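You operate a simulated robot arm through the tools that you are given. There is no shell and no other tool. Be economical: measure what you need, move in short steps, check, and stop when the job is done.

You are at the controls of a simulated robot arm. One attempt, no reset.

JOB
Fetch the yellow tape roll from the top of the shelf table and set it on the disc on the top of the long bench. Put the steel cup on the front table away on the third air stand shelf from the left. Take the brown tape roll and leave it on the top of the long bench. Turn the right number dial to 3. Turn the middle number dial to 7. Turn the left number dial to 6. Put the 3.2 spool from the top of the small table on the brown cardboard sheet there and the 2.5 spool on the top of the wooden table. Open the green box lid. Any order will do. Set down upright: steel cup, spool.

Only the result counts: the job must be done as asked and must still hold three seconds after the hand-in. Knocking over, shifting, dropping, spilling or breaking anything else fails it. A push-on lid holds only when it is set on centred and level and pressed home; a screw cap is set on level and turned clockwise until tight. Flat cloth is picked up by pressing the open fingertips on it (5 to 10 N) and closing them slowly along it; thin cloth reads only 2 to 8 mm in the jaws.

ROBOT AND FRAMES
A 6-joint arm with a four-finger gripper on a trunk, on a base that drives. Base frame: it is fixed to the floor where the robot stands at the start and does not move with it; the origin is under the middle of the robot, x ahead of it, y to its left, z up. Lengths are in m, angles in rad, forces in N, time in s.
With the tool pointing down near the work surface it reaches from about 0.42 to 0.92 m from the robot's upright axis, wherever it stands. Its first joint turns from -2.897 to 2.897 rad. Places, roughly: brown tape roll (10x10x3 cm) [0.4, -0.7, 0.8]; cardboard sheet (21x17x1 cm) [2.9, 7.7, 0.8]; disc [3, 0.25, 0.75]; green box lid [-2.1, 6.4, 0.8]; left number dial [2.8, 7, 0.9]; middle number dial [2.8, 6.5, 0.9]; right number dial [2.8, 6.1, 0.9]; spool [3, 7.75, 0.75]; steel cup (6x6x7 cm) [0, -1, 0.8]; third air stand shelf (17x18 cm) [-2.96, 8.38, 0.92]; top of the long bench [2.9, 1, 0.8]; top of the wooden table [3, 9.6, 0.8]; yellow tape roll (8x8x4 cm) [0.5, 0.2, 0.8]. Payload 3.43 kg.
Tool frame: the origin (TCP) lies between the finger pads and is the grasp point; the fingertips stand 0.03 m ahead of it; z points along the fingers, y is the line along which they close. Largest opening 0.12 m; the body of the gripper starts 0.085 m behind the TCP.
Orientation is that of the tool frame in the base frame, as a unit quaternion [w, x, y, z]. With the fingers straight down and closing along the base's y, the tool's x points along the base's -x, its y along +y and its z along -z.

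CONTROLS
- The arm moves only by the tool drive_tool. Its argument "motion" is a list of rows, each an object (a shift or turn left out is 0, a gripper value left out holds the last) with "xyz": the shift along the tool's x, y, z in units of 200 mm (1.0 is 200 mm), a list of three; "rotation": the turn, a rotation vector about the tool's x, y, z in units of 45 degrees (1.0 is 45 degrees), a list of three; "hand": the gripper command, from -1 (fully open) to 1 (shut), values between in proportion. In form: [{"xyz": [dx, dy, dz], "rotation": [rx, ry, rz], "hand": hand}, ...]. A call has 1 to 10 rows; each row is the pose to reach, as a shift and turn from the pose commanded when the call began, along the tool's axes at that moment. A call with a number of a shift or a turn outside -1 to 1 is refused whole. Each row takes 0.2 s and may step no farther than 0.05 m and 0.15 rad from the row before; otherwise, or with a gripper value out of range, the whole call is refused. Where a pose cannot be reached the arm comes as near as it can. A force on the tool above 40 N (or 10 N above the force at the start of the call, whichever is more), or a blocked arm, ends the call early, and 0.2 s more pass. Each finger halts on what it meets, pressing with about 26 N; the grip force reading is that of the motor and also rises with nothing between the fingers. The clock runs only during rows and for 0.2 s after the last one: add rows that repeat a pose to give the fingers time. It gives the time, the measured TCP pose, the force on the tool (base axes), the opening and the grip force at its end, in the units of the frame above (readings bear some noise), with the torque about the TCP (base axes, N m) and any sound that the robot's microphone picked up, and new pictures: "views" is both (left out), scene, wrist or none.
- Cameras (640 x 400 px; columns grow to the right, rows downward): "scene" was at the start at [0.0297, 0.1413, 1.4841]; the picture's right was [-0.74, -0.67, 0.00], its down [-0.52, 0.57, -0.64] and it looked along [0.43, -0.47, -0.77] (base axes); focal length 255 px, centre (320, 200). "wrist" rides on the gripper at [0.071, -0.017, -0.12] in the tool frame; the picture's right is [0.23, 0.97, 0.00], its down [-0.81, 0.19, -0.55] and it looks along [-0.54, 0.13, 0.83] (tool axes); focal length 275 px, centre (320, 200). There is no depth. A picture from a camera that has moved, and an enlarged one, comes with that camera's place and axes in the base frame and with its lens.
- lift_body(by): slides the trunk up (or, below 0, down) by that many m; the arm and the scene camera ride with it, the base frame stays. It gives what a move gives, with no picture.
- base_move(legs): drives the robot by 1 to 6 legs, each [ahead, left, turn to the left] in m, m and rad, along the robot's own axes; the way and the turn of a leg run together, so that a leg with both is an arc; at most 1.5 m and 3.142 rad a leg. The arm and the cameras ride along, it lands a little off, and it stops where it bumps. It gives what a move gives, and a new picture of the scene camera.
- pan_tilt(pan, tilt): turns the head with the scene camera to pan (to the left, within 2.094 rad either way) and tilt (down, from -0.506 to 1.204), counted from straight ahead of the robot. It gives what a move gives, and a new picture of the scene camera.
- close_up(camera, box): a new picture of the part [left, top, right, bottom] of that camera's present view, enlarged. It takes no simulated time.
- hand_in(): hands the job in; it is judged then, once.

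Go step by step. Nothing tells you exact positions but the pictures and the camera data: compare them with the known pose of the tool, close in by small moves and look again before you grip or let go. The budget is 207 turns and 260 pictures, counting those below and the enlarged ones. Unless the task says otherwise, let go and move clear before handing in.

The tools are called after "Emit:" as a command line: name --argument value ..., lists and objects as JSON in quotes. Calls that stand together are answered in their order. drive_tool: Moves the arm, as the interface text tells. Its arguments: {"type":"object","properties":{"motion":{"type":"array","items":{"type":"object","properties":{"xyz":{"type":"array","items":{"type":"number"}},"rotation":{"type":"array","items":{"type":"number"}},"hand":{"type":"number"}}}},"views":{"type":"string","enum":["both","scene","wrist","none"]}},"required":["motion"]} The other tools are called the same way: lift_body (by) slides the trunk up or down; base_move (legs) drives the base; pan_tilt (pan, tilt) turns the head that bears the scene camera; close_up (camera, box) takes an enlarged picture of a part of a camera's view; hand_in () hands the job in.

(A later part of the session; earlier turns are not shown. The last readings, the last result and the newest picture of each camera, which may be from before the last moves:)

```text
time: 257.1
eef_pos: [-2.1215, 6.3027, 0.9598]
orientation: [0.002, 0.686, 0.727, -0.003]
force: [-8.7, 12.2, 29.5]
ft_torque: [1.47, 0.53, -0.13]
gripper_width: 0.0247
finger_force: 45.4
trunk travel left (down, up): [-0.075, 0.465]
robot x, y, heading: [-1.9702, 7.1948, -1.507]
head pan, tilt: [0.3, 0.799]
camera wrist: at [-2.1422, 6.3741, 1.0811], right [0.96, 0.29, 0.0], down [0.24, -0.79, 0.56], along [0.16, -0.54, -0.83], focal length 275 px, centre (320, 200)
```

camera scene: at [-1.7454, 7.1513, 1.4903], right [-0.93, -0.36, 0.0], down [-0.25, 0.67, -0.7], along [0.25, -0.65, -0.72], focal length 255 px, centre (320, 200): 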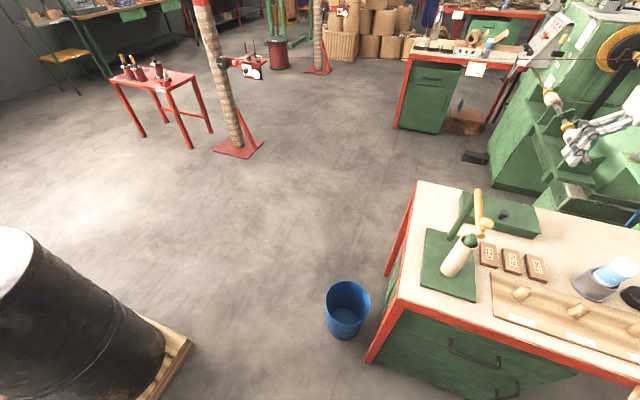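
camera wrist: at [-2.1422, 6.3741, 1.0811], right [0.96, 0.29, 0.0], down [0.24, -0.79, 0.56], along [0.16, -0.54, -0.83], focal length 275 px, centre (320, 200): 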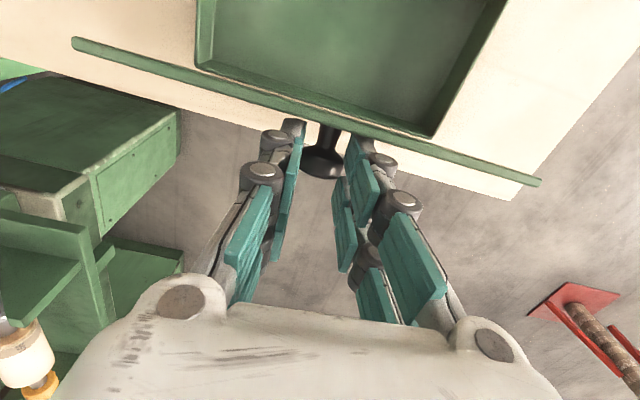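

The lid is at about 78°. I'll raise slightly and continue over the top.

Emit:
drive_tool --motion '[{"xyz": [-0.01, 0, -0.02], "hand": 1}, {"xyz": [-0.04, -0.002, -0.027], "hand": 1}, {"xyz": [-0.07, -0.004, -0.03], "hand": 1}, {"xyz": [-0.1, -0.006, -0.03], "hand": 1}, {"xyz": [-0.13, -0.008, -0.028], "hand": 1}, {"xyz": [-0.16, -0.01, -0.022], "hand": 1}]' --views "wrist"

```text
time: 258.6
eef_pos: [-2.1205, 6.288, 0.9625]
orientation: [0.002, 0.685, 0.728, -0.002]
force: [-13.2, -3.7, 26.1]
ft_torque: [-0.15, 0.49, 0.12]
gripper_width: 0.0228
finger_force: 45.5
out of reach, approached as far as the arm can: row 4, 5, 6
trunk travel left (down, up): [-0.075, 0.465]
robot x, y, heading: [-1.9698, 7.1953, -1.51]
head pan, tilt: [0.3, 0.799]
camera wrist: at [-2.1423, 6.3589, 1.0832], right [0.96, 0.29, 0.0], down [0.24, -0.79, 0.56], along [0.16, -0.54, -0.83], focal length 275 px, centre (320, 200)
```

wrist: 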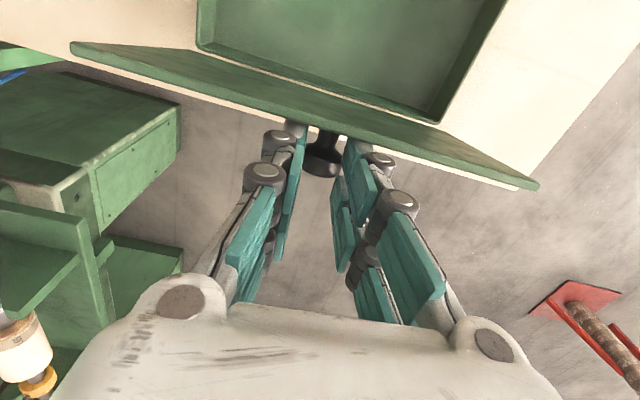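

The arm is at its reach limit with the lid near 88°. I'll tilt the fingers outward (hand back toward the robot) to gain reach and push the knob further over.

Emit:
drive_tool --motion '[{"xyz": [0.0, 0, -0.02], "rotation": [0, -0.15, 0], "hand": 1}, {"xyz": [-0.03, -0.002, -0.02], "rotation": [0, -0.3, 0], "hand": 1}, {"xyz": [-0.07, -0.004, -0.015], "rotation": [0, -0.45, 0], "hand": 1}, {"xyz": [-0.1, -0.006, -0.01], "rotation": [0, -0.6, 0], "hand": 1}]' --views "wrist"

```text
time: 259.2
eef_pos: [-2.1193, 6.2803, 0.9667]
orientation: [0.093, 0.68, 0.722, -0.089]
force: [-1.2, -3.3, 23.3]
ft_torque: [-0.14, 0.07, 0.01]
gripper_width: 0.0059
finger_force: 33.7
trunk travel left (down, up): [-0.075, 0.465]
robot x, y, heading: [-1.9694, 7.1974, -1.509]
head pan, tilt: [0.3, 0.799]
stopped in row 3: the force on the tool passed its limit at 48 N (the readings are from after the stop); the commanded pose is now the measured one
camera wrist: at [-2.143, 6.3785, 1.0669], right [0.96, 0.28, -0.06], down [0.23, -0.63, 0.74], along [0.17, -0.72, -0.67], focal length 275 px, centre (320, 200)
```

wrist: 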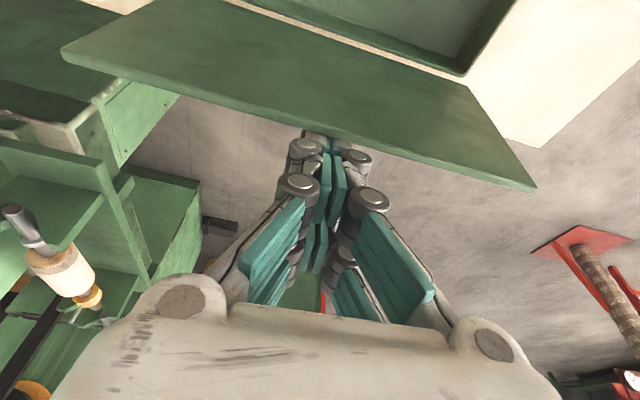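

The knob slipped free, and the lid seems open past vertical. I'll rise gently and check whether it stays.

Emit:
drive_tool --motion '[{"xyz": [0.0, 0, -0.08], "hand": 1}, {"xyz": [0, 0, -0.2], "hand": 1}, {"xyz": [0, 0, -0.4], "hand": 1}]' --views "both"

Emit:
close_up --camera "scene" --box '[430, 150, 590, 250]'

```text
time: 260.0
eef_pos: [-2.1204, 6.2985, 1.0461]
orientation: [0.093, 0.68, 0.722, -0.087]
force: [0.7, 0.1, -0.4]
ft_torque: [0.04, -0.02, -0.04]
gripper_width: 0.0
finger_force: 32.9
trunk travel left (down, up): [-0.075, 0.465]
robot x, y, heading: [-1.97, 7.1977, -1.508]
head pan, tilt: [0.3, 0.799]
camera scene: at [-1.7456, 7.1509, 1.4904], right [-0.94, -0.35, 0.0], down [-0.25, 0.67, -0.7], along [0.25, -0.65, -0.72], focal length 255 px, centre (320, 200)
camera wrist: at [-2.1439, 6.3969, 1.1439], right [0.96, 0.28, -0.06], down [0.23, -0.63, 0.74], along [0.17, -0.72, -0.67], focal length 275 px, centre (320, 200)
```

scene: 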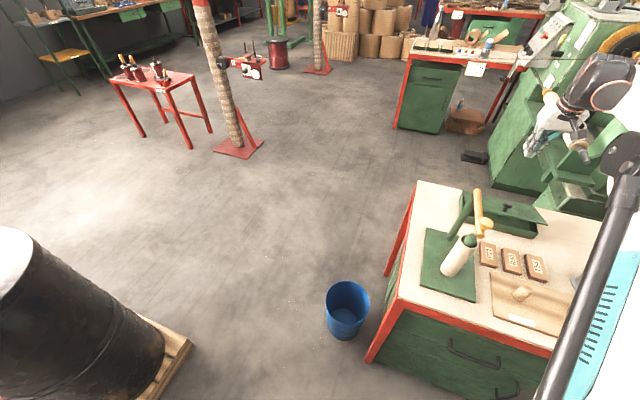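
wrist: 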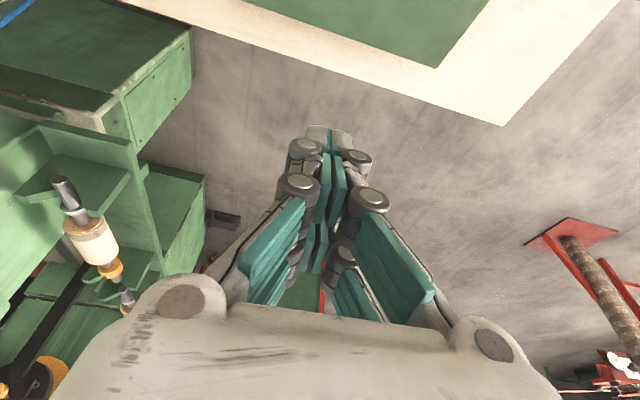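

```text
4.00 times, centred on (510, 200) of scene
camera zoom: at [-1.7456, 7.1509, 1.4904], right [-0.94, -0.35, 0.0], down [-0.25, 0.67, -0.7], along [0.25, -0.65, -0.72], focal length 1018 px, centre (-440, 200)
```

zoom: 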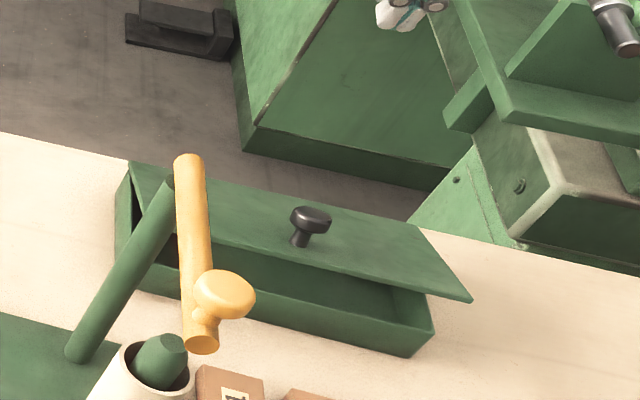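

The lid fell partly back because the knob slipped out at the reach limit. I'll straighten the tool, move the base 12 cm closer, and repeat with more reach.

Emit:
drive_tool --motion '[{"xyz": [0.1, 0, -0.15], "rotation": [0, 0.11, 0], "hand": 1}, {"xyz": [0.2, 0, -0.3], "rotation": [0, 0.22, 0], "hand": 0}, {"xyz": [0.4, 0, -0.35], "rotation": [0, 0.33, 0], "hand": 0}, {"xyz": [0.6, 0, -0.35], "rotation": [0, 0.33, 0], "hand": 0}]' --views "none"

Emit:
base_move --legs '[[0.12, 0, -0.05]]'

Emit:
drive_tool --motion '[{"xyz": [0, 0, 0], "hand": 0}]' --views "wrist"

```text
time: 261.0
eef_pos: [-2.1289, 6.4325, 1.0785]
orientation: [-0.002, 0.685, 0.729, 0.002]
force: [0.3, -0.3, 0.5]
ft_torque: [0.0, -0.02, 0.02]
gripper_width: 0.0599
finger_force: 0.0
trunk travel left (down, up): [-0.075, 0.465]
robot x, y, heading: [-1.9719, 7.1997, -1.508]
head pan, tilt: [0.3, 0.799]
```

```text
time: 262.3
eef_pos: [-2.1636, 6.3184, 1.0787]
orientation: [-0.002, 0.703, 0.711, 0.002]
force: [-0.4, 0.3, 0.3]
ft_torque: [0.0, 0.0, 0.0]
gripper_width: 0.0601
finger_force: 0.1
trunk travel left (down, up): [-0.075, 0.465]
robot x, y, heading: [-1.9673, 7.0744, -1.561]
head pan, tilt: [0.3, 0.799]
camera scene: at [-1.7437, 7.0165, 1.4903], right [-0.95, -0.31, 0.0], down [-0.22, 0.68, -0.7], along [0.21, -0.66, -0.72], focal length 255 px, centre (320, 200)
```

scene: 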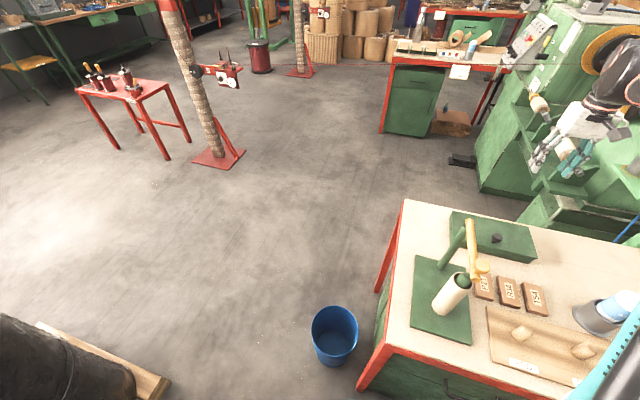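

```text
time: 262.7
eef_pos: [-2.1612, 6.3185, 1.0796]
orientation: [-0.001, 0.704, 0.71, 0.002]
force: [-0.1, -0.5, 0.6]
ft_torque: [-0.04, -0.02, 0.0]
gripper_width: 0.0599
finger_force: 0.1
trunk travel left (down, up): [-0.075, 0.465]
robot x, y, heading: [-1.9682, 7.0754, -1.558]
head pan, tilt: [0.3, 0.799]
camera wrist: at [-2.1801, 6.3889, 1.2019], right [0.97, 0.24, 0.0], down [0.2, -0.81, 0.55], along [0.13, -0.53, -0.84], focal length 275 px, centre (320, 200)
```

wrist: 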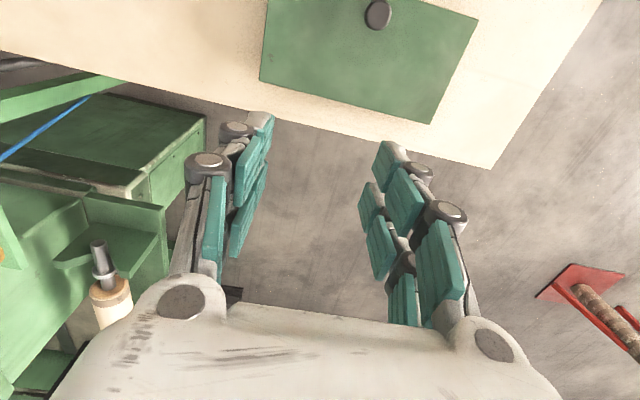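

The lid is closed again and the knob should still be at (−2.120, 6.4075). I'll regrip it slightly deeper.

Emit:
drive_tool --motion '[{"xyz": [0.22, 0.1, 0], "hand": 0}, {"xyz": [0.445, 0.205, 0], "hand": 0}, {"xyz": [0.445, 0.205, 0.24], "hand": 0}, {"xyz": [0.445, 0.205, 0.48], "hand": 0}, {"xyz": [0.445, 0.205, 0.72], "hand": 0}, {"xyz": [0.445, 0.205, 0.9], "hand": 0}, {"xyz": [0.445, 0.205, 1.0], "hand": 0}]' --views "wrist"

Emit:
close_up --camera "wrist" --box '[220, 100, 420, 225]'

```text
time: 264.3
eef_pos: [-2.1239, 6.4087, 0.8798]
orientation: [-0.001, 0.703, 0.711, 0.001]
force: [0.0, 0.3, -0.3]
ft_torque: [0.0, 0.0, 0.01]
gripper_width: 0.06
finger_force: 0.2
trunk travel left (down, up): [-0.075, 0.465]
robot x, y, heading: [-1.9685, 7.0748, -1.562]
head pan, tilt: [0.3, 0.799]
camera wrist: at [-2.1411, 6.4793, 1.001], right [0.97, 0.24, 0.0], down [0.2, -0.81, 0.55], along [0.13, -0.53, -0.84], focal length 275 px, centre (320, 200)
```

wrist: 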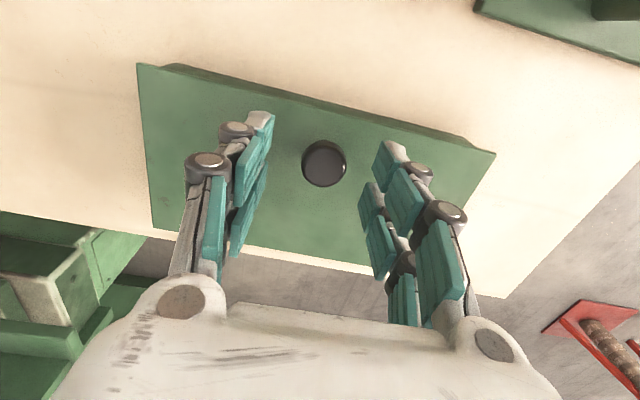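

```text
3.20 times, centred on (320, 162) of wrist
camera zoom: at [-2.1411, 6.4793, 1.001], right [0.97, 0.24, 0.0], down [0.2, -0.81, 0.55], along [0.13, -0.53, -0.84], focal length 881 px, centre (320, 320)
```

zoom: 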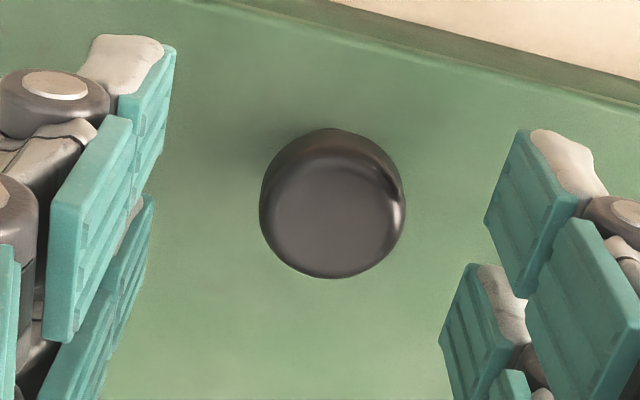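

Emit:
drive_tool --motion '[{"xyz": [0, 0.015, 0.06], "hand": 0}, {"xyz": [0, 0.015, 0.105], "hand": 0}, {"xyz": [0, 0.015, 0.105], "hand": 0.3}, {"xyz": [0, 0.015, 0.105], "hand": 0.6}, {"xyz": [0, 0.015, 0.105], "hand": 1}, {"xyz": [0, 0.015, 0.105], "hand": 1}, {"xyz": [0, 0.015, 0.105], "hand": 1}]' --views "wrist"

```text
time: 265.9
eef_pos: [-2.121, 6.409, 0.8594]
orientation: [-0.001, 0.703, 0.711, 0.001]
force: [-18.2, -1.6, 0.6]
ft_torque: [-0.1, 0.34, -0.15]
gripper_width: 0.0253
finger_force: 45.2
trunk travel left (down, up): [-0.075, 0.465]
robot x, y, heading: [-1.9689, 7.0734, -1.561]
head pan, tilt: [0.3, 0.799]
camera wrist: at [-2.1382, 6.4792, 0.9812], right [0.97, 0.24, 0.0], down [0.2, -0.81, 0.55], along [0.13, -0.53, -0.84], focal length 275 px, centre (320, 200)
```

wrist: 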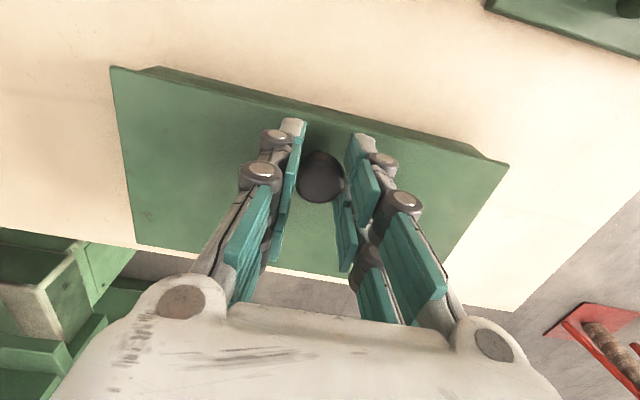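

The knob is gripped. I'll run the arc to about 56°.

Emit:
drive_tool --motion '[{"xyz": [-0.021, -0.005, -0.073], "hand": 1}, {"xyz": [-0.052, -0.005, -0.143], "hand": 1}, {"xyz": [-0.0925, -0.005, -0.2075], "hand": 1}, {"xyz": [-0.142, -0.005, -0.266], "hand": 1}, {"xyz": [-0.1985, -0.005, -0.317], "hand": 1}, {"xyz": [-0.262, -0.005, -0.3645], "hand": 1}, {"xyz": [-0.331, -0.005, -0.41], "hand": 1}]' --views "wrist"

```text
time: 267.4
eef_pos: [-2.1207, 6.3534, 0.9386]
orientation: [-0.002, 0.704, 0.711, 0.003]
force: [-1.1, 8.8, 22.3]
ft_torque: [-0.26, 0.25, -0.31]
gripper_width: 0.0246
finger_force: 45.0
trunk travel left (down, up): [-0.075, 0.465]
robot x, y, heading: [-1.9692, 7.0741, -1.558]
head pan, tilt: [0.3, 0.799]
stopped in row 7: the force on the tool passed its limit at 44 N (the readings are from after the stop); the commanded pose is now the measured one
camera wrist: at [-2.1382, 6.425, 1.0604], right [0.97, 0.24, 0.0], down [0.2, -0.81, 0.55], along [0.13, -0.53, -0.84], focal length 275 px, centre (320, 200)
```

wrist: 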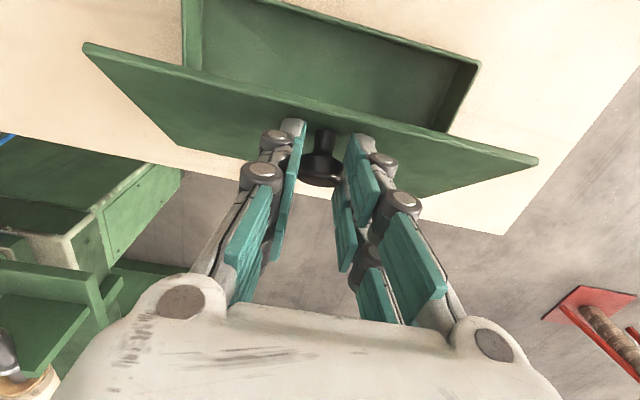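

The deep fingertips are touching the lid plate. I'll raise slightly along the path that worked before and continue over the top now that I have the reach.

Emit:
drive_tool --motion '[{"xyz": [-0.03, 0, -0.04], "hand": 1}, {"xyz": [-0.09, 0, -0.07], "hand": 1}, {"xyz": [-0.13, 0, -0.088], "hand": 1}, {"xyz": [-0.17, 0, -0.102], "hand": 1}, {"xyz": [-0.21, 0, -0.115], "hand": 1}, {"xyz": [-0.25, 0, -0.128], "hand": 1}]' --views "wrist"

```text
time: 268.8
eef_pos: [-2.1214, 6.3021, 0.96]
orientation: [-0.002, 0.703, 0.711, 0.002]
force: [-8.3, 5.4, -10.0]
ft_torque: [0.78, 0.19, -0.07]
gripper_width: 0.0238
finger_force: 45.2
trunk travel left (down, up): [-0.075, 0.465]
robot x, y, heading: [-1.9673, 7.0725, -1.56]
head pan, tilt: [0.3, 0.799]
camera wrist: at [-2.1385, 6.3719, 1.0832], right [0.97, 0.24, 0.0], down [0.2, -0.81, 0.55], along [0.13, -0.53, -0.84], focal length 275 px, centre (320, 200)
```

wrist: 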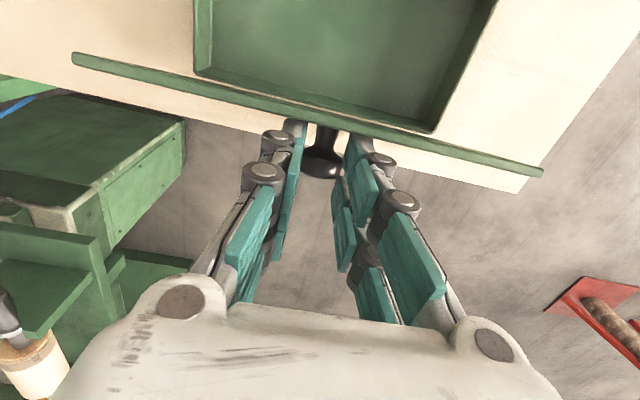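

The lid is at about 79° with low forces. I'll continue slowly past vertical.

Emit:
drive_tool --motion '[{"xyz": [-0.04, 0, 0.0], "hand": 1}, {"xyz": [-0.08, 0, 0.002], "hand": 1}, {"xyz": [-0.12, 0, 0.005], "hand": 1}, {"xyz": [-0.16, 0, 0.01], "hand": 1}]' --views "wrist"

```text
time: 269.7
eef_pos: [-2.121, 6.2785, 0.9624]
orientation: [-0.002, 0.705, 0.709, 0.0]
force: [-1.9, -6.6, 25.5]
ft_torque: [-0.46, 0.32, -0.88]
gripper_width: 0.0175
finger_force: 44.5
trunk travel left (down, up): [-0.075, 0.465]
robot x, y, heading: [-1.9684, 7.0738, -1.56]
head pan, tilt: [0.3, 0.799]
stopped in row 4: the force on the tool passed its limit at 42 N (the readings are from after the stop); the commanded pose is now the measured one
camera wrist: at [-2.1379, 6.349, 1.0853], right [0.97, 0.24, 0.0], down [0.2, -0.81, 0.55], along [0.13, -0.53, -0.84], focal length 275 px, centre (320, 200)
```

wrist: 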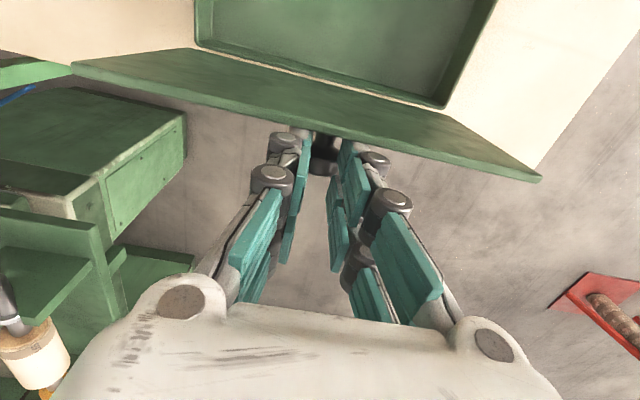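

The lid is about 91°, just past vertical, and the grip is slipping. I'll nudge a little further −y, slightly raised.

Emit:
drive_tool --motion '[{"xyz": [-0.02, 0, -0.01], "hand": 1}, {"xyz": [-0.05, 0, -0.01], "hand": 1}, {"xyz": [-0.08, 0, -0.005], "hand": 1}]' --views "wrist"

```text
time: 270.5
eef_pos: [-2.1209, 6.2605, 0.963]
orientation: [-0.002, 0.704, 0.71, 0.0]
force: [-0.9, -7.4, 22.8]
ft_torque: [-0.07, 0.03, 0.1]
gripper_width: 0.0062
finger_force: 33.3
trunk travel left (down, up): [-0.075, 0.465]
robot x, y, heading: [-1.9678, 7.0737, -1.562]
head pan, tilt: [0.3, 0.799]
camera wrist: at [-2.1381, 6.3318, 1.0851], right [0.97, 0.24, 0.0], down [0.2, -0.81, 0.55], along [0.13, -0.53, -0.83], focal length 275 px, centre (320, 200)
```

wrist: 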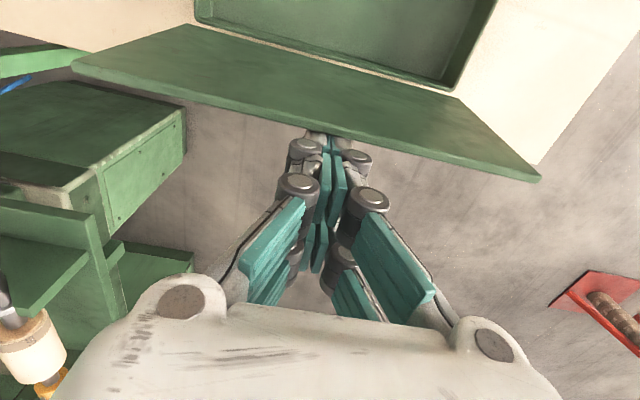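

The lid is around 99°, and the tips are pressing down on the knob against resistance, likely the stop. I'll lift slowly and see whether it holds.

Emit:
drive_tool --motion '[{"xyz": [-0.01, 0, -0.03], "hand": 1}, {"xyz": [-0.02, 0, -0.08], "hand": 1}, {"xyz": [-0.02, 0, -0.15], "hand": 1}, {"xyz": [-0.02, 0, -0.2], "hand": 1}, {"xyz": [-0.02, 0, -0.2], "hand": 1}, {"xyz": [-0.02, 0, -0.2], "hand": 1}]' --views "wrist"

Emit:
close_up --camera "scene" --box '[420, 170, 580, 270]'

```text
time: 271.9
eef_pos: [-2.1213, 6.2573, 1.0021]
orientation: [-0.003, 0.704, 0.71, 0.003]
force: [0.1, 0.4, 0.3]
ft_torque: [0.02, 0.01, 0.0]
gripper_width: 0.0
finger_force: 33.6
trunk travel left (down, up): [-0.075, 0.465]
robot x, y, heading: [-1.9663, 7.0735, -1.558]
head pan, tilt: [0.3, 0.799]
camera wrist: at [-2.1388, 6.3281, 1.1241], right [0.97, 0.24, 0.0], down [0.2, -0.81, 0.55], along [0.13, -0.53, -0.84], focal length 275 px, centre (320, 200)
```

wrist: 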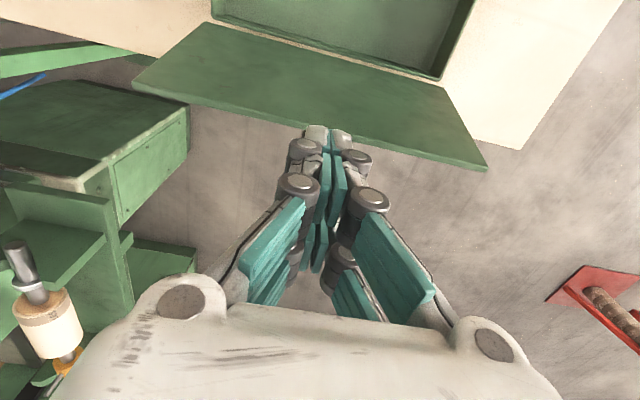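

```text
4.00 times, centred on (500, 220) of scene
camera zoom: at [-1.7437, 7.0167, 1.4903], right [-0.95, -0.31, 0.0], down [-0.22, 0.68, -0.7], along [0.21, -0.66, -0.72], focal length 1018 px, centre (-400, 120)
```

zoom: 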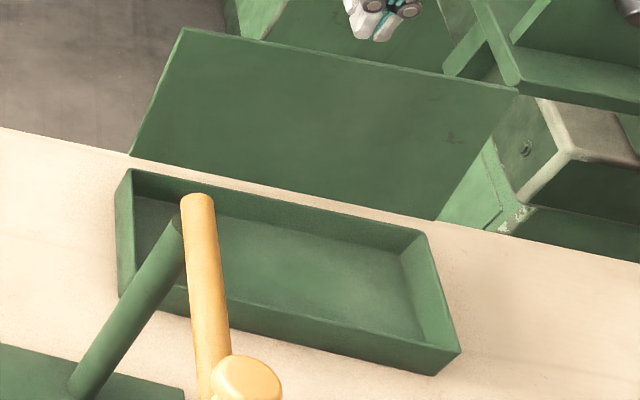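

The lid stands open past vertical. I'll raise the hand, retract, and confirm it stays.

Emit:
drive_tool --motion '[{"xyz": [0, 0, -0.2], "hand": 1}, {"xyz": [0, 0, -0.45], "hand": 1}, {"xyz": [0, 0, -0.7], "hand": 1}, {"xyz": [0.2, 0, -0.8], "hand": 1}, {"xyz": [0.4, 0, -0.8], "hand": 1}, {"xyz": [0.6, 0, -0.8], "hand": 1}, {"xyz": [0.8, 0, -0.8], "hand": 1}, {"xyz": [1.0, 0, -0.8], "hand": 1}]' --views "none"

Emit:
drive_tool --motion '[{"xyz": [0.2, 0, 0], "hand": -1}, {"xyz": [0.4, 0, 0], "hand": -1}, {"xyz": [0.5, 0, 0], "hand": -1}]' --views "scene"

```text
time: 273.7
eef_pos: [-2.1193, 6.4581, 1.164]
orientation: [-0.002, 0.705, 0.71, 0.002]
force: [0.0, 0.2, 0.3]
ft_torque: [-0.01, -0.02, 0.02]
gripper_width: 0.0002
finger_force: 33.9
trunk travel left (down, up): [-0.075, 0.465]
robot x, y, heading: [-1.9681, 7.0742, -1.561]
head pan, tilt: [0.3, 0.799]
```

```text
time: 274.5
eef_pos: [-2.1252, 6.556, 1.1647]
orientation: [-0.002, 0.704, 0.71, 0.001]
force: [0.3, 0.1, -0.8]
ft_torque: [0.01, -0.01, 0.0]
gripper_width: 0.1197
finger_force: 0.0
trunk travel left (down, up): [-0.075, 0.465]
robot x, y, heading: [-1.9661, 7.0748, -1.565]
head pan, tilt: [0.3, 0.799]
camera scene: at [-1.7436, 7.0171, 1.4903], right [-0.95, -0.31, 0.0], down [-0.22, 0.68, -0.7], along [0.21, -0.66, -0.72], focal length 255 px, centre (320, 200)
```

scene: 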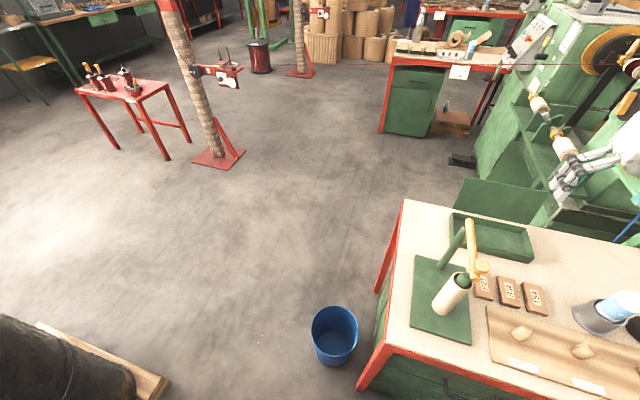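

The lid stays open. Now I'll weave out past the bin and pallet, then drive east along y≈6.35 toward the number dials.

Emit:
base_move --legs '[[-0.23, 0.37, 0], [0.35, 0.33, 0], [0.6, 0.07, 0], [0, 0, 1.565], [1.5, 0, 0], [1.4, 0, 0]]'

Emit:
pan_tilt --pan 0.0 --tilt 0.4

```text
time: 300.0
eef_pos: [2.2207, 6.3912, 1.1643]
orientation: [-0.004, -0.021, 1.0, 0.001]
force: [-0.3, -0.1, -0.1]
ft_torque: [0.01, 0.01, -0.02]
gripper_width: 0.1201
finger_force: 0.2
trunk travel left (down, up): [-0.075, 0.465]
robot x, y, heading: [1.696, 6.5272, 0.04]
head pan, tilt: [0.3, 0.799]
camera scene: at [1.7422, 6.7566, 1.4903], right [0.34, -0.94, 0.0], down [-0.68, -0.24, -0.7], along [0.66, 0.23, -0.72], focal length 255 px, centre (320, 200)
```

scene: 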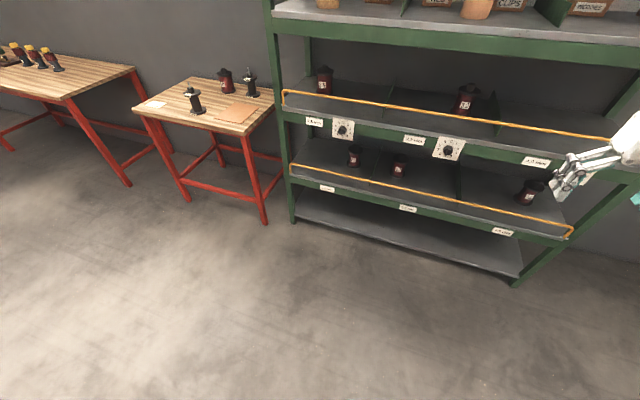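

```text
time: 300.9
eef_pos: [2.22, 6.3917, 1.1641]
orientation: [-0.003, -0.02, 1.0, 0.0]
force: [0.3, -0.5, 0.4]
ft_torque: [0.01, 0.0, 0.0]
gripper_width: 0.1202
finger_force: 0.1
trunk travel left (down, up): [-0.075, 0.465]
robot x, y, heading: [1.6935, 6.5326, 0.044]
head pan, tilt: [0.0, 0.4]
camera scene: at [1.7588, 6.7335, 1.5254], right [0.04, -1.0, 0.0], down [-0.39, -0.02, -0.92], along [0.92, 0.04, -0.39], focal length 255 px, centre (320, 200)
```

scene: 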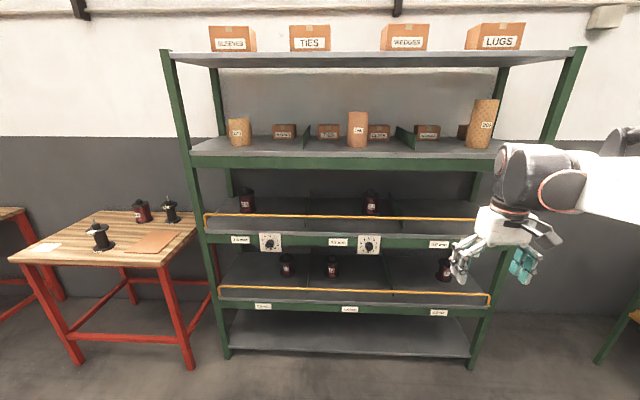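

The three dials are on the shelf front. I'll zoom in to read the left and middle ones.

Emit:
close_up --camera "scene" --box '[245, 225, 295, 256]'

Emit:
close_up --camera "scene" --box '[344, 228, 394, 259]'

```text
12.80 times, centred on (270, 240) of scene
camera zoom: at [1.7588, 6.7335, 1.5254], right [0.04, -1.0, 0.0], down [-0.39, -0.02, -0.92], along [0.92, 0.04, -0.39], focal length 3259 px, centre (960, -318)
```

zoom: 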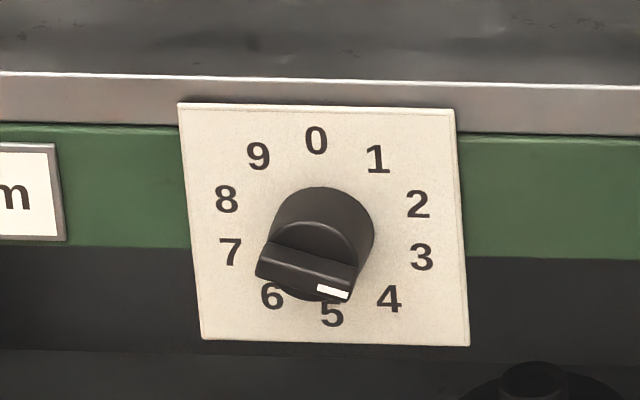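

```text
12.80 times, centred on (369, 244) of scene
camera zoom: at [1.7588, 6.7335, 1.5254], right [0.04, -1.0, 0.0], down [-0.39, -0.02, -0.92], along [0.92, 0.04, -0.39], focal length 3259 px, centre (-307, -357)
```

zoom: 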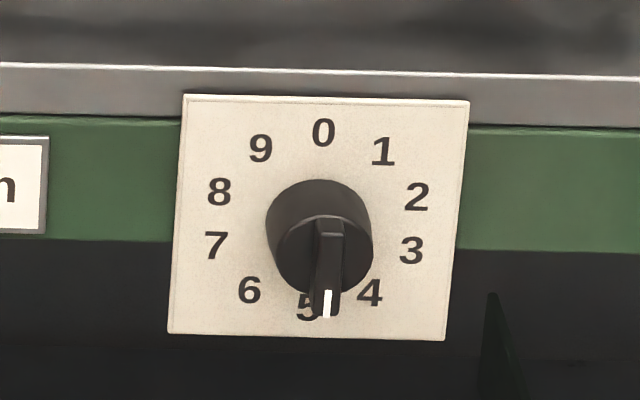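

The left dial reads 3 (needs 6, +108° clockwise) and the middle one reads 5 (needs 7, +72° clockwise). I'll turn the tool to point horizontally at the shelf, in two calls.

Emit:
drive_tool --motion '[{"rotation": [0, -0.17, 0], "xyz": [0, 0, 0]}, {"rotation": [0, -0.34, 0]}, {"rotation": [0, -0.51, 0]}, {"rotation": [0, -0.68, 0]}, {"rotation": [0, -0.85, 0]}, {"rotation": [0, -1.0, 0]}]' --views "none"

Emit:
drive_tool --motion '[{"rotation": [0, -0.17, 0], "hand": 0}, {"rotation": [0, -0.34, 0], "hand": 0}, {"rotation": [0, -0.51, 0], "hand": 0}, {"rotation": [0, -0.68, 0], "hand": 0}, {"rotation": [0, -0.85, 0], "hand": 0}, {"rotation": [0, -1.0, 0], "hand": 0}]' --views "both"

```text
time: 302.0
eef_pos: [2.2876, 6.3638, 1.1715]
orientation: [0.287, -0.021, 0.958, 0.007]
force: [1.1, -0.6, -1.1]
ft_torque: [-0.02, 0.0, -0.02]
gripper_width: 0.1198
finger_force: 0.0
trunk travel left (down, up): [-0.075, 0.465]
robot x, y, heading: [1.6979, 6.5317, 0.043]
head pan, tilt: [0.0, 0.4]
stopped in row 5: the arm was blocked; the commanded pose is now the measured one
```

```text
time: 303.4
eef_pos: [2.2807, 6.3646, 1.1697]
orientation: [0.632, -0.015, 0.775, 0.011]
force: [0.1, 0.4, -1.1]
ft_torque: [0.02, 0.0, 0.02]
gripper_width: 0.06
finger_force: 0.0
trunk travel left (down, up): [-0.075, 0.465]
robot x, y, heading: [1.6973, 6.5332, 0.043]
head pan, tilt: [0.0, 0.4]
camera scene: at [1.7588, 6.7385, 1.5263], right [0.1, -0.99, 0.0], down [-0.38, -0.04, -0.92], along [0.92, 0.09, -0.38], focal length 255 px, centre (320, 200)
camera wrist: at [2.1501, 6.3426, 1.1253], right [-0.08, 0.97, -0.23], down [-0.39, 0.18, 0.9], along [0.92, 0.16, 0.36], focal length 275 px, centre (320, 200)
```

scene: 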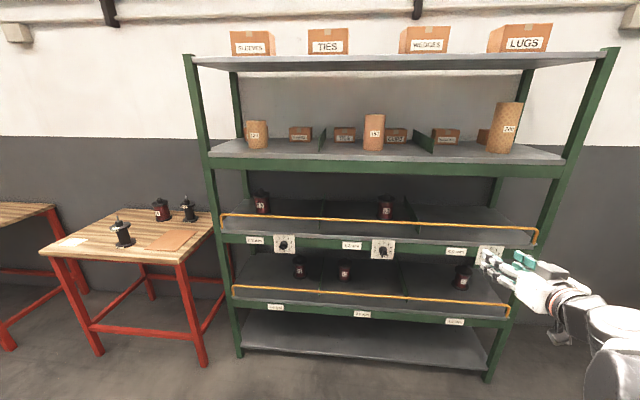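
wrist: 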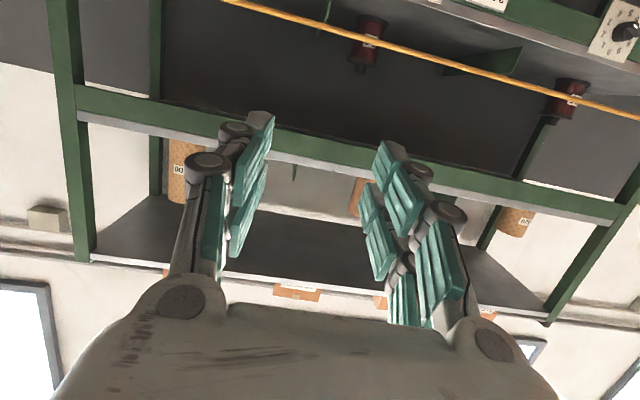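

Emit:
drive_tool --motion '[{"rotation": [0, -0.13, 0]}, {"rotation": [0, -0.258, 0]}, {"rotation": [0, -0.258, 0], "xyz": [-0.25, 0, -0.05]}, {"rotation": [0, -0.258, 0], "xyz": [-0.4, 0, -0.1]}]' --views "scene"

Emit:
close_up --camera "scene" --box '[460, 235, 524, 275]'

Emit:
close_up --camera "scene" --box '[350, 229, 414, 269]'

```text
refused: row 3 steps farther than a row can; nothing moved
```

```text
10.00 times, centred on (492, 255) of scene
camera zoom: at [1.7588, 6.7385, 1.5263], right [0.1, -0.99, 0.0], down [-0.38, -0.04, -0.92], along [0.92, 0.09, -0.38], focal length 2546 px, centre (-1400, -350)
```

zoom: 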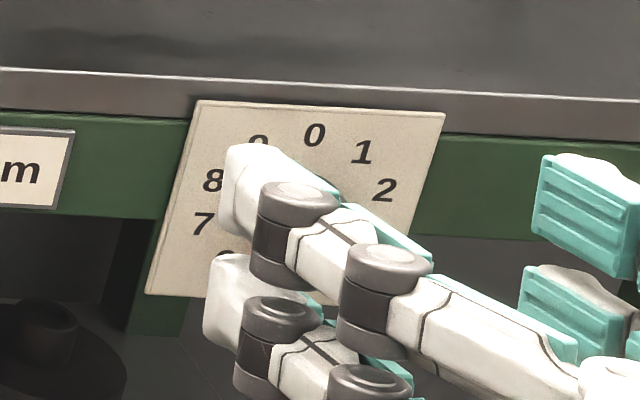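

```text
10.00 times, centred on (382, 249) of scene
camera zoom: at [1.7588, 6.7385, 1.5263], right [0.1, -0.99, 0.0], down [-0.38, -0.04, -0.92], along [0.92, 0.09, -0.38], focal length 2546 px, centre (-300, -290)
```

zoom: 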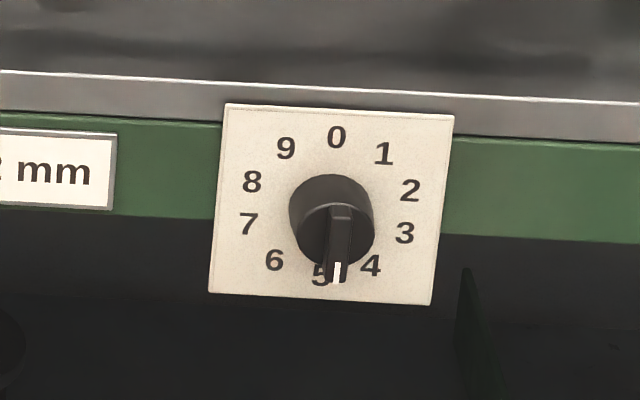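

Emit:
drive_tool --motion '[{"rotation": [0, -0.13, 0]}, {"rotation": [0, -0.258, 0]}, {"rotation": [0, -0.258, 0], "xyz": [-0.2, 0, -0.0]}, {"rotation": [0, -0.258, 0], "xyz": [-0.4, 0, 0]}, {"rotation": [0, -0.258, 0], "xyz": [-0.6, 0, 0]}]' --views "none"

Emit:
base_move --legs '[[0.35, -0.1, -0.043]]'

Emit:
pan_tilt --pan -0.1 --tilt 0.6

```text
time: 304.8
eef_pos: [2.3474, 6.3453, 1.2888]
orientation: [0.707, -0.013, 0.707, 0.014]
force: [-0.1, 0.8, 0.3]
ft_torque: [0.03, -0.03, 0.06]
gripper_width: 0.0599
finger_force: 0.0
trunk travel left (down, up): [-0.075, 0.465]
robot x, y, heading: [1.694, 6.5333, 0.044]
head pan, tilt: [0.0, 0.4]
stopped in row 5: the arm was blocked; the commanded pose is now the measured one
```

```text
time: 307.2
eef_pos: [2.6956, 6.2185, 1.2903]
orientation: [0.707, 0.004, 0.707, -0.005]
force: [-0.3, 0.1, -0.2]
ft_torque: [0.0, -0.01, 0.01]
gripper_width: 0.0599
finger_force: 0.0
trunk travel left (down, up): [-0.075, 0.465]
robot x, y, heading: [2.0568, 6.4377, -0.009]
head pan, tilt: [0.0, 0.4]
camera scene: at [2.1287, 6.6377, 1.5235], right [0.0, -1.0, 0.0], down [-0.41, 0.0, -0.91], along [0.91, 0.0, -0.41], focal length 255 px, centre (320, 200)
```

scene: 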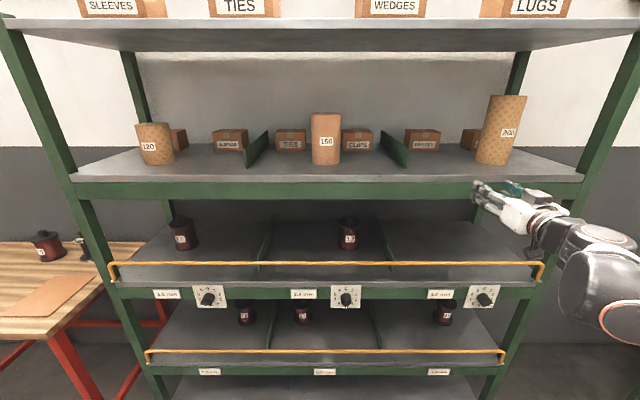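

```text
time: 307.9
eef_pos: [2.6946, 6.2183, 1.289]
orientation: [0.707, 0.004, 0.707, -0.004]
force: [0.5, 0.2, 0.5]
ft_torque: [0.0, -0.01, 0.0]
gripper_width: 0.0599
finger_force: 0.0
trunk travel left (down, up): [-0.075, 0.465]
robot x, y, heading: [2.0523, 6.4434, -0.013]
head pan, tilt: [-0.099, 0.6]
camera scene: at [2.1258, 6.6385, 1.5105], right [0.01, -1.0, 0.0], down [-0.53, 0.0, -0.85], along [0.85, 0.01, -0.53], focal length 255 px, centre (320, 200)
```

scene: 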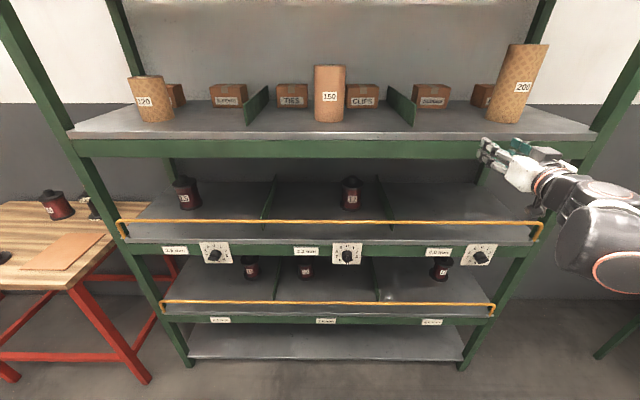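

Emit:
close_up --camera "scene" --box '[450, 237, 506, 272]'

Emit:
close_up --camera "scene" --box '[318, 237, 374, 272]'

Emit:
close_up --camera "scene" --box '[188, 236, 244, 271]'

```text
11.43 times, centred on (478, 254) of scene
camera zoom: at [2.1258, 6.6385, 1.5105], right [0.01, -1.0, 0.0], down [-0.53, 0.0, -0.85], along [0.85, 0.01, -0.53], focal length 2910 px, centre (-1486, -423)
```

zoom: 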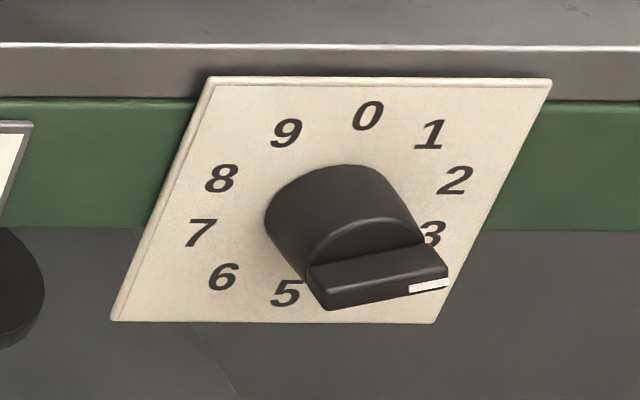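

```text
11.43 times, centred on (346, 254) of scene
camera zoom: at [2.1258, 6.6385, 1.5105], right [0.01, -1.0, 0.0], down [-0.53, 0.0, -0.85], along [0.85, 0.01, -0.53], focal length 2910 px, centre (23, -423)
```

zoom: 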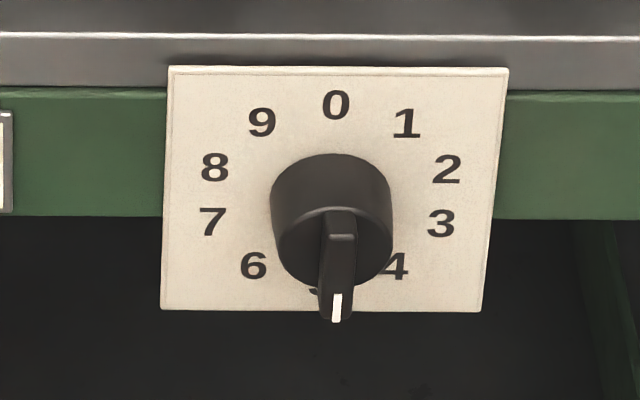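

```text
11.43 times, centred on (216, 254) of scene
camera zoom: at [2.1258, 6.6385, 1.5105], right [0.01, -1.0, 0.0], down [-0.53, 0.0, -0.85], along [0.85, 0.01, -0.53], focal length 2910 px, centre (1509, -411)
```

zoom: 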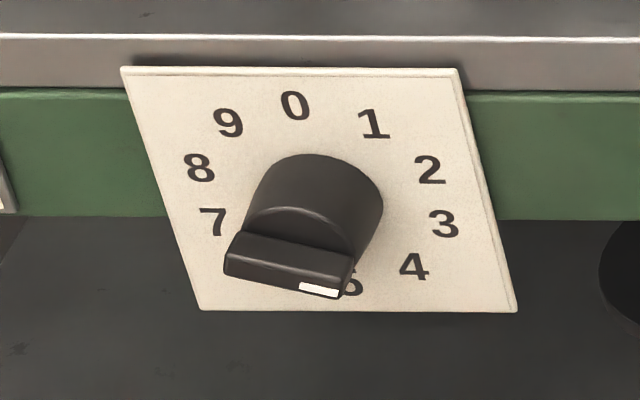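

Readings: right dial 2 (needs 3, +36°), middle 5 (needs 7, +72°), left 3 (needs 6, +108°). I'll back the tool off a bit and bring it down toward the middle dial, then use the wrist camera.

Emit:
drive_tool --motion '[{"xyz": [0, 0.1, -0.2], "hand": 0}, {"xyz": [0, 0.3, -0.3]}, {"xyz": [0.1, 0.5, -0.4]}, {"xyz": [0.3, 0.6, -0.4]}, {"xyz": [0.5, 0.7, -0.4]}, {"xyz": [0.7, 0.8, -0.4]}, {"xyz": [0.85, 0.95, -0.4]}]' --views "none"

Emit:
drive_tool --motion '[{"xyz": [0.2, 0.1, 0]}, {"xyz": [0.4, 0.25, 0]}, {"xyz": [0.6, 0.4, 0]}, {"xyz": [0.8, 0.55, 0]}, {"xyz": [1.0, 0.68, 0]}]' --views "both"

```text
time: 308.6
eef_pos: [2.7119, 6.2394, 1.2974]
orientation: [0.707, 0.005, 0.707, -0.005]
force: [0.5, -1.3, -0.6]
ft_torque: [-0.01, 0.02, 0.08]
gripper_width: 0.0599
finger_force: 0.1
trunk travel left (down, up): [-0.075, 0.465]
robot x, y, heading: [2.0559, 6.4396, -0.013]
head pan, tilt: [-0.099, 0.6]
stopped in row 3: the arm was blocked; the commanded pose is now the measured one
```

```text
time: 309.8
eef_pos: [2.709, 6.3736, 1.0961]
orientation: [0.707, 0.004, 0.707, -0.004]
force: [-0.4, 0.5, 0.7]
ft_torque: [0.02, 0.03, 0.04]
gripper_width: 0.06
finger_force: 0.0
trunk travel left (down, up): [-0.075, 0.465]
robot x, y, heading: [2.0524, 6.4372, -0.01]
head pan, tilt: [-0.099, 0.6]
camera scene: at [2.1246, 6.628, 1.5071], right [-0.11, -0.99, 0.0], down [-0.56, 0.06, -0.82], along [0.82, -0.09, -0.57], focal length 255 px, centre (320, 200)
camera wrist: at [2.5882, 6.3581, 1.0251], right [0.01, 0.97, -0.23], down [-0.55, 0.2, 0.81], along [0.83, 0.12, 0.54], focal length 275 px, centre (320, 200)
```

scene: 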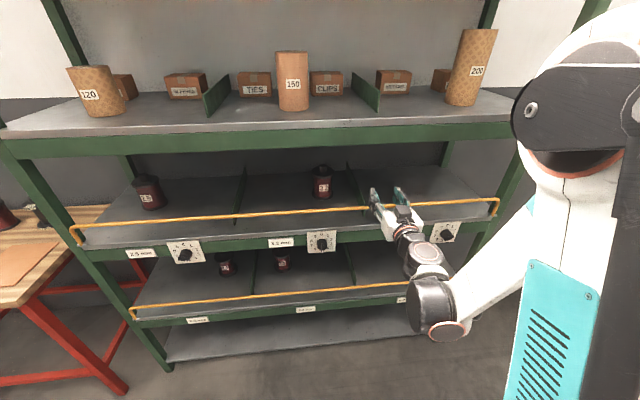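
wrist: 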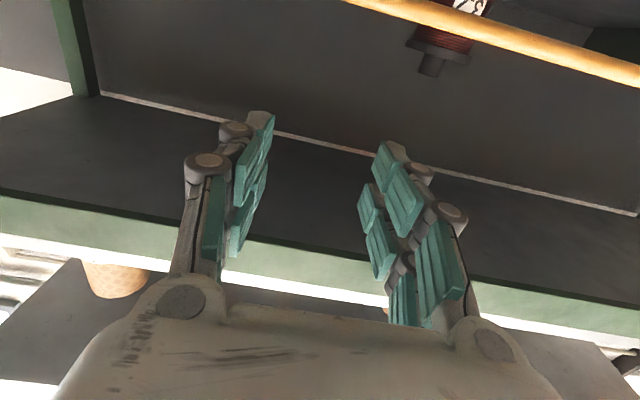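

The horizontal tool cannot retract closer than about 0.65 m, so I'll back the base up 0.15 m before lowering.

Emit:
base_move --legs '[[-0.16, 0.1, 0.01]]'

Emit:
drive_tool --motion '[{"xyz": [0.2, 0.05, 0]}, {"xyz": [0.4, 0.1, 0]}, {"xyz": [0.6, 0.2, 0]}, {"xyz": [0.8, 0.3, 0]}, {"xyz": [0.95, 0.4, 0]}]' --views "both"

```text
time: 311.3
eef_pos: [2.5495, 6.4761, 1.096]
orientation: [0.707, 0.0, 0.707, 0.0]
force: [0.0, -0.1, -0.6]
ft_torque: [-0.01, -0.02, 0.02]
gripper_width: 0.0598
finger_force: 0.1
trunk travel left (down, up): [-0.075, 0.465]
robot x, y, heading: [1.8996, 6.5389, -0.003]
head pan, tilt: [-0.099, 0.6]
camera scene: at [1.9639, 6.7264, 1.5072], right [-0.1, -0.99, 0.0], down [-0.56, 0.06, -0.83], along [0.82, -0.08, -0.56], focal length 255 px, centre (320, 200)
```

scene: 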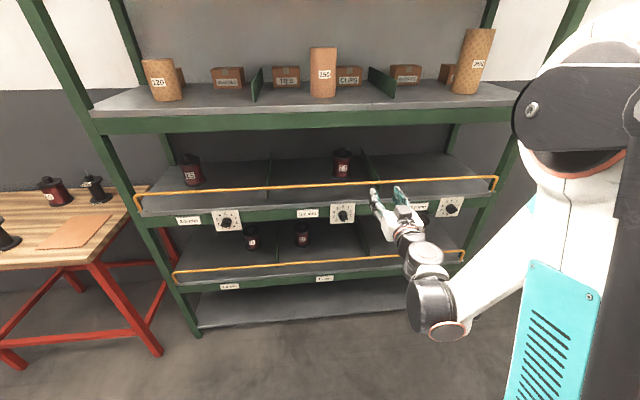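

```text
time: 312.5
eef_pos: [2.641, 6.5602, 1.0183]
orientation: [0.706, 0.001, 0.708, -0.002]
force: [-0.5, 0.0, 0.2]
ft_torque: [0.01, -0.01, -0.01]
gripper_width: 0.0599
finger_force: 0.0
out of reach, approached as far as the arm can: row 1, 2, 3, 4, 5
trunk travel left (down, up): [-0.075, 0.465]
robot x, y, heading: [1.8958, 6.5374, -0.008]
head pan, tilt: [-0.099, 0.6]
camera scene: at [1.9643, 6.7266, 1.5071], right [-0.1, -0.99, 0.0], down [-0.56, 0.06, -0.82], along [0.82, -0.08, -0.57], focal length 255 px, centre (320, 200)
camera wrist: at [2.5204, 6.544, 0.9485], right [0.0, 0.97, -0.23], down [-0.55, 0.19, 0.81], along [0.83, 0.12, 0.54], focal length 275 px, centre (320, 200)
```

scene: 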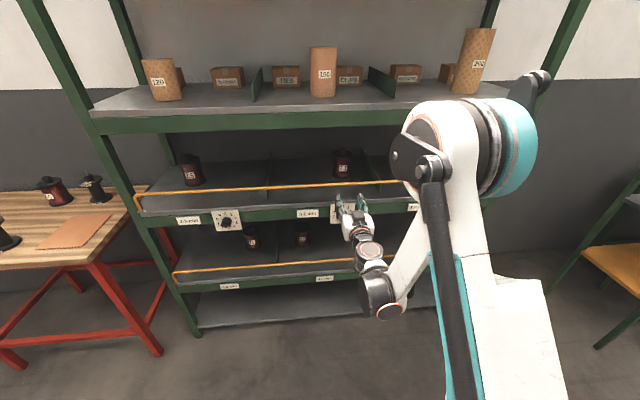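
wrist: 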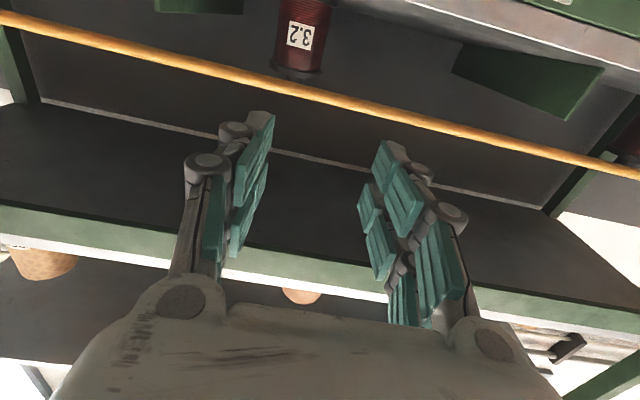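

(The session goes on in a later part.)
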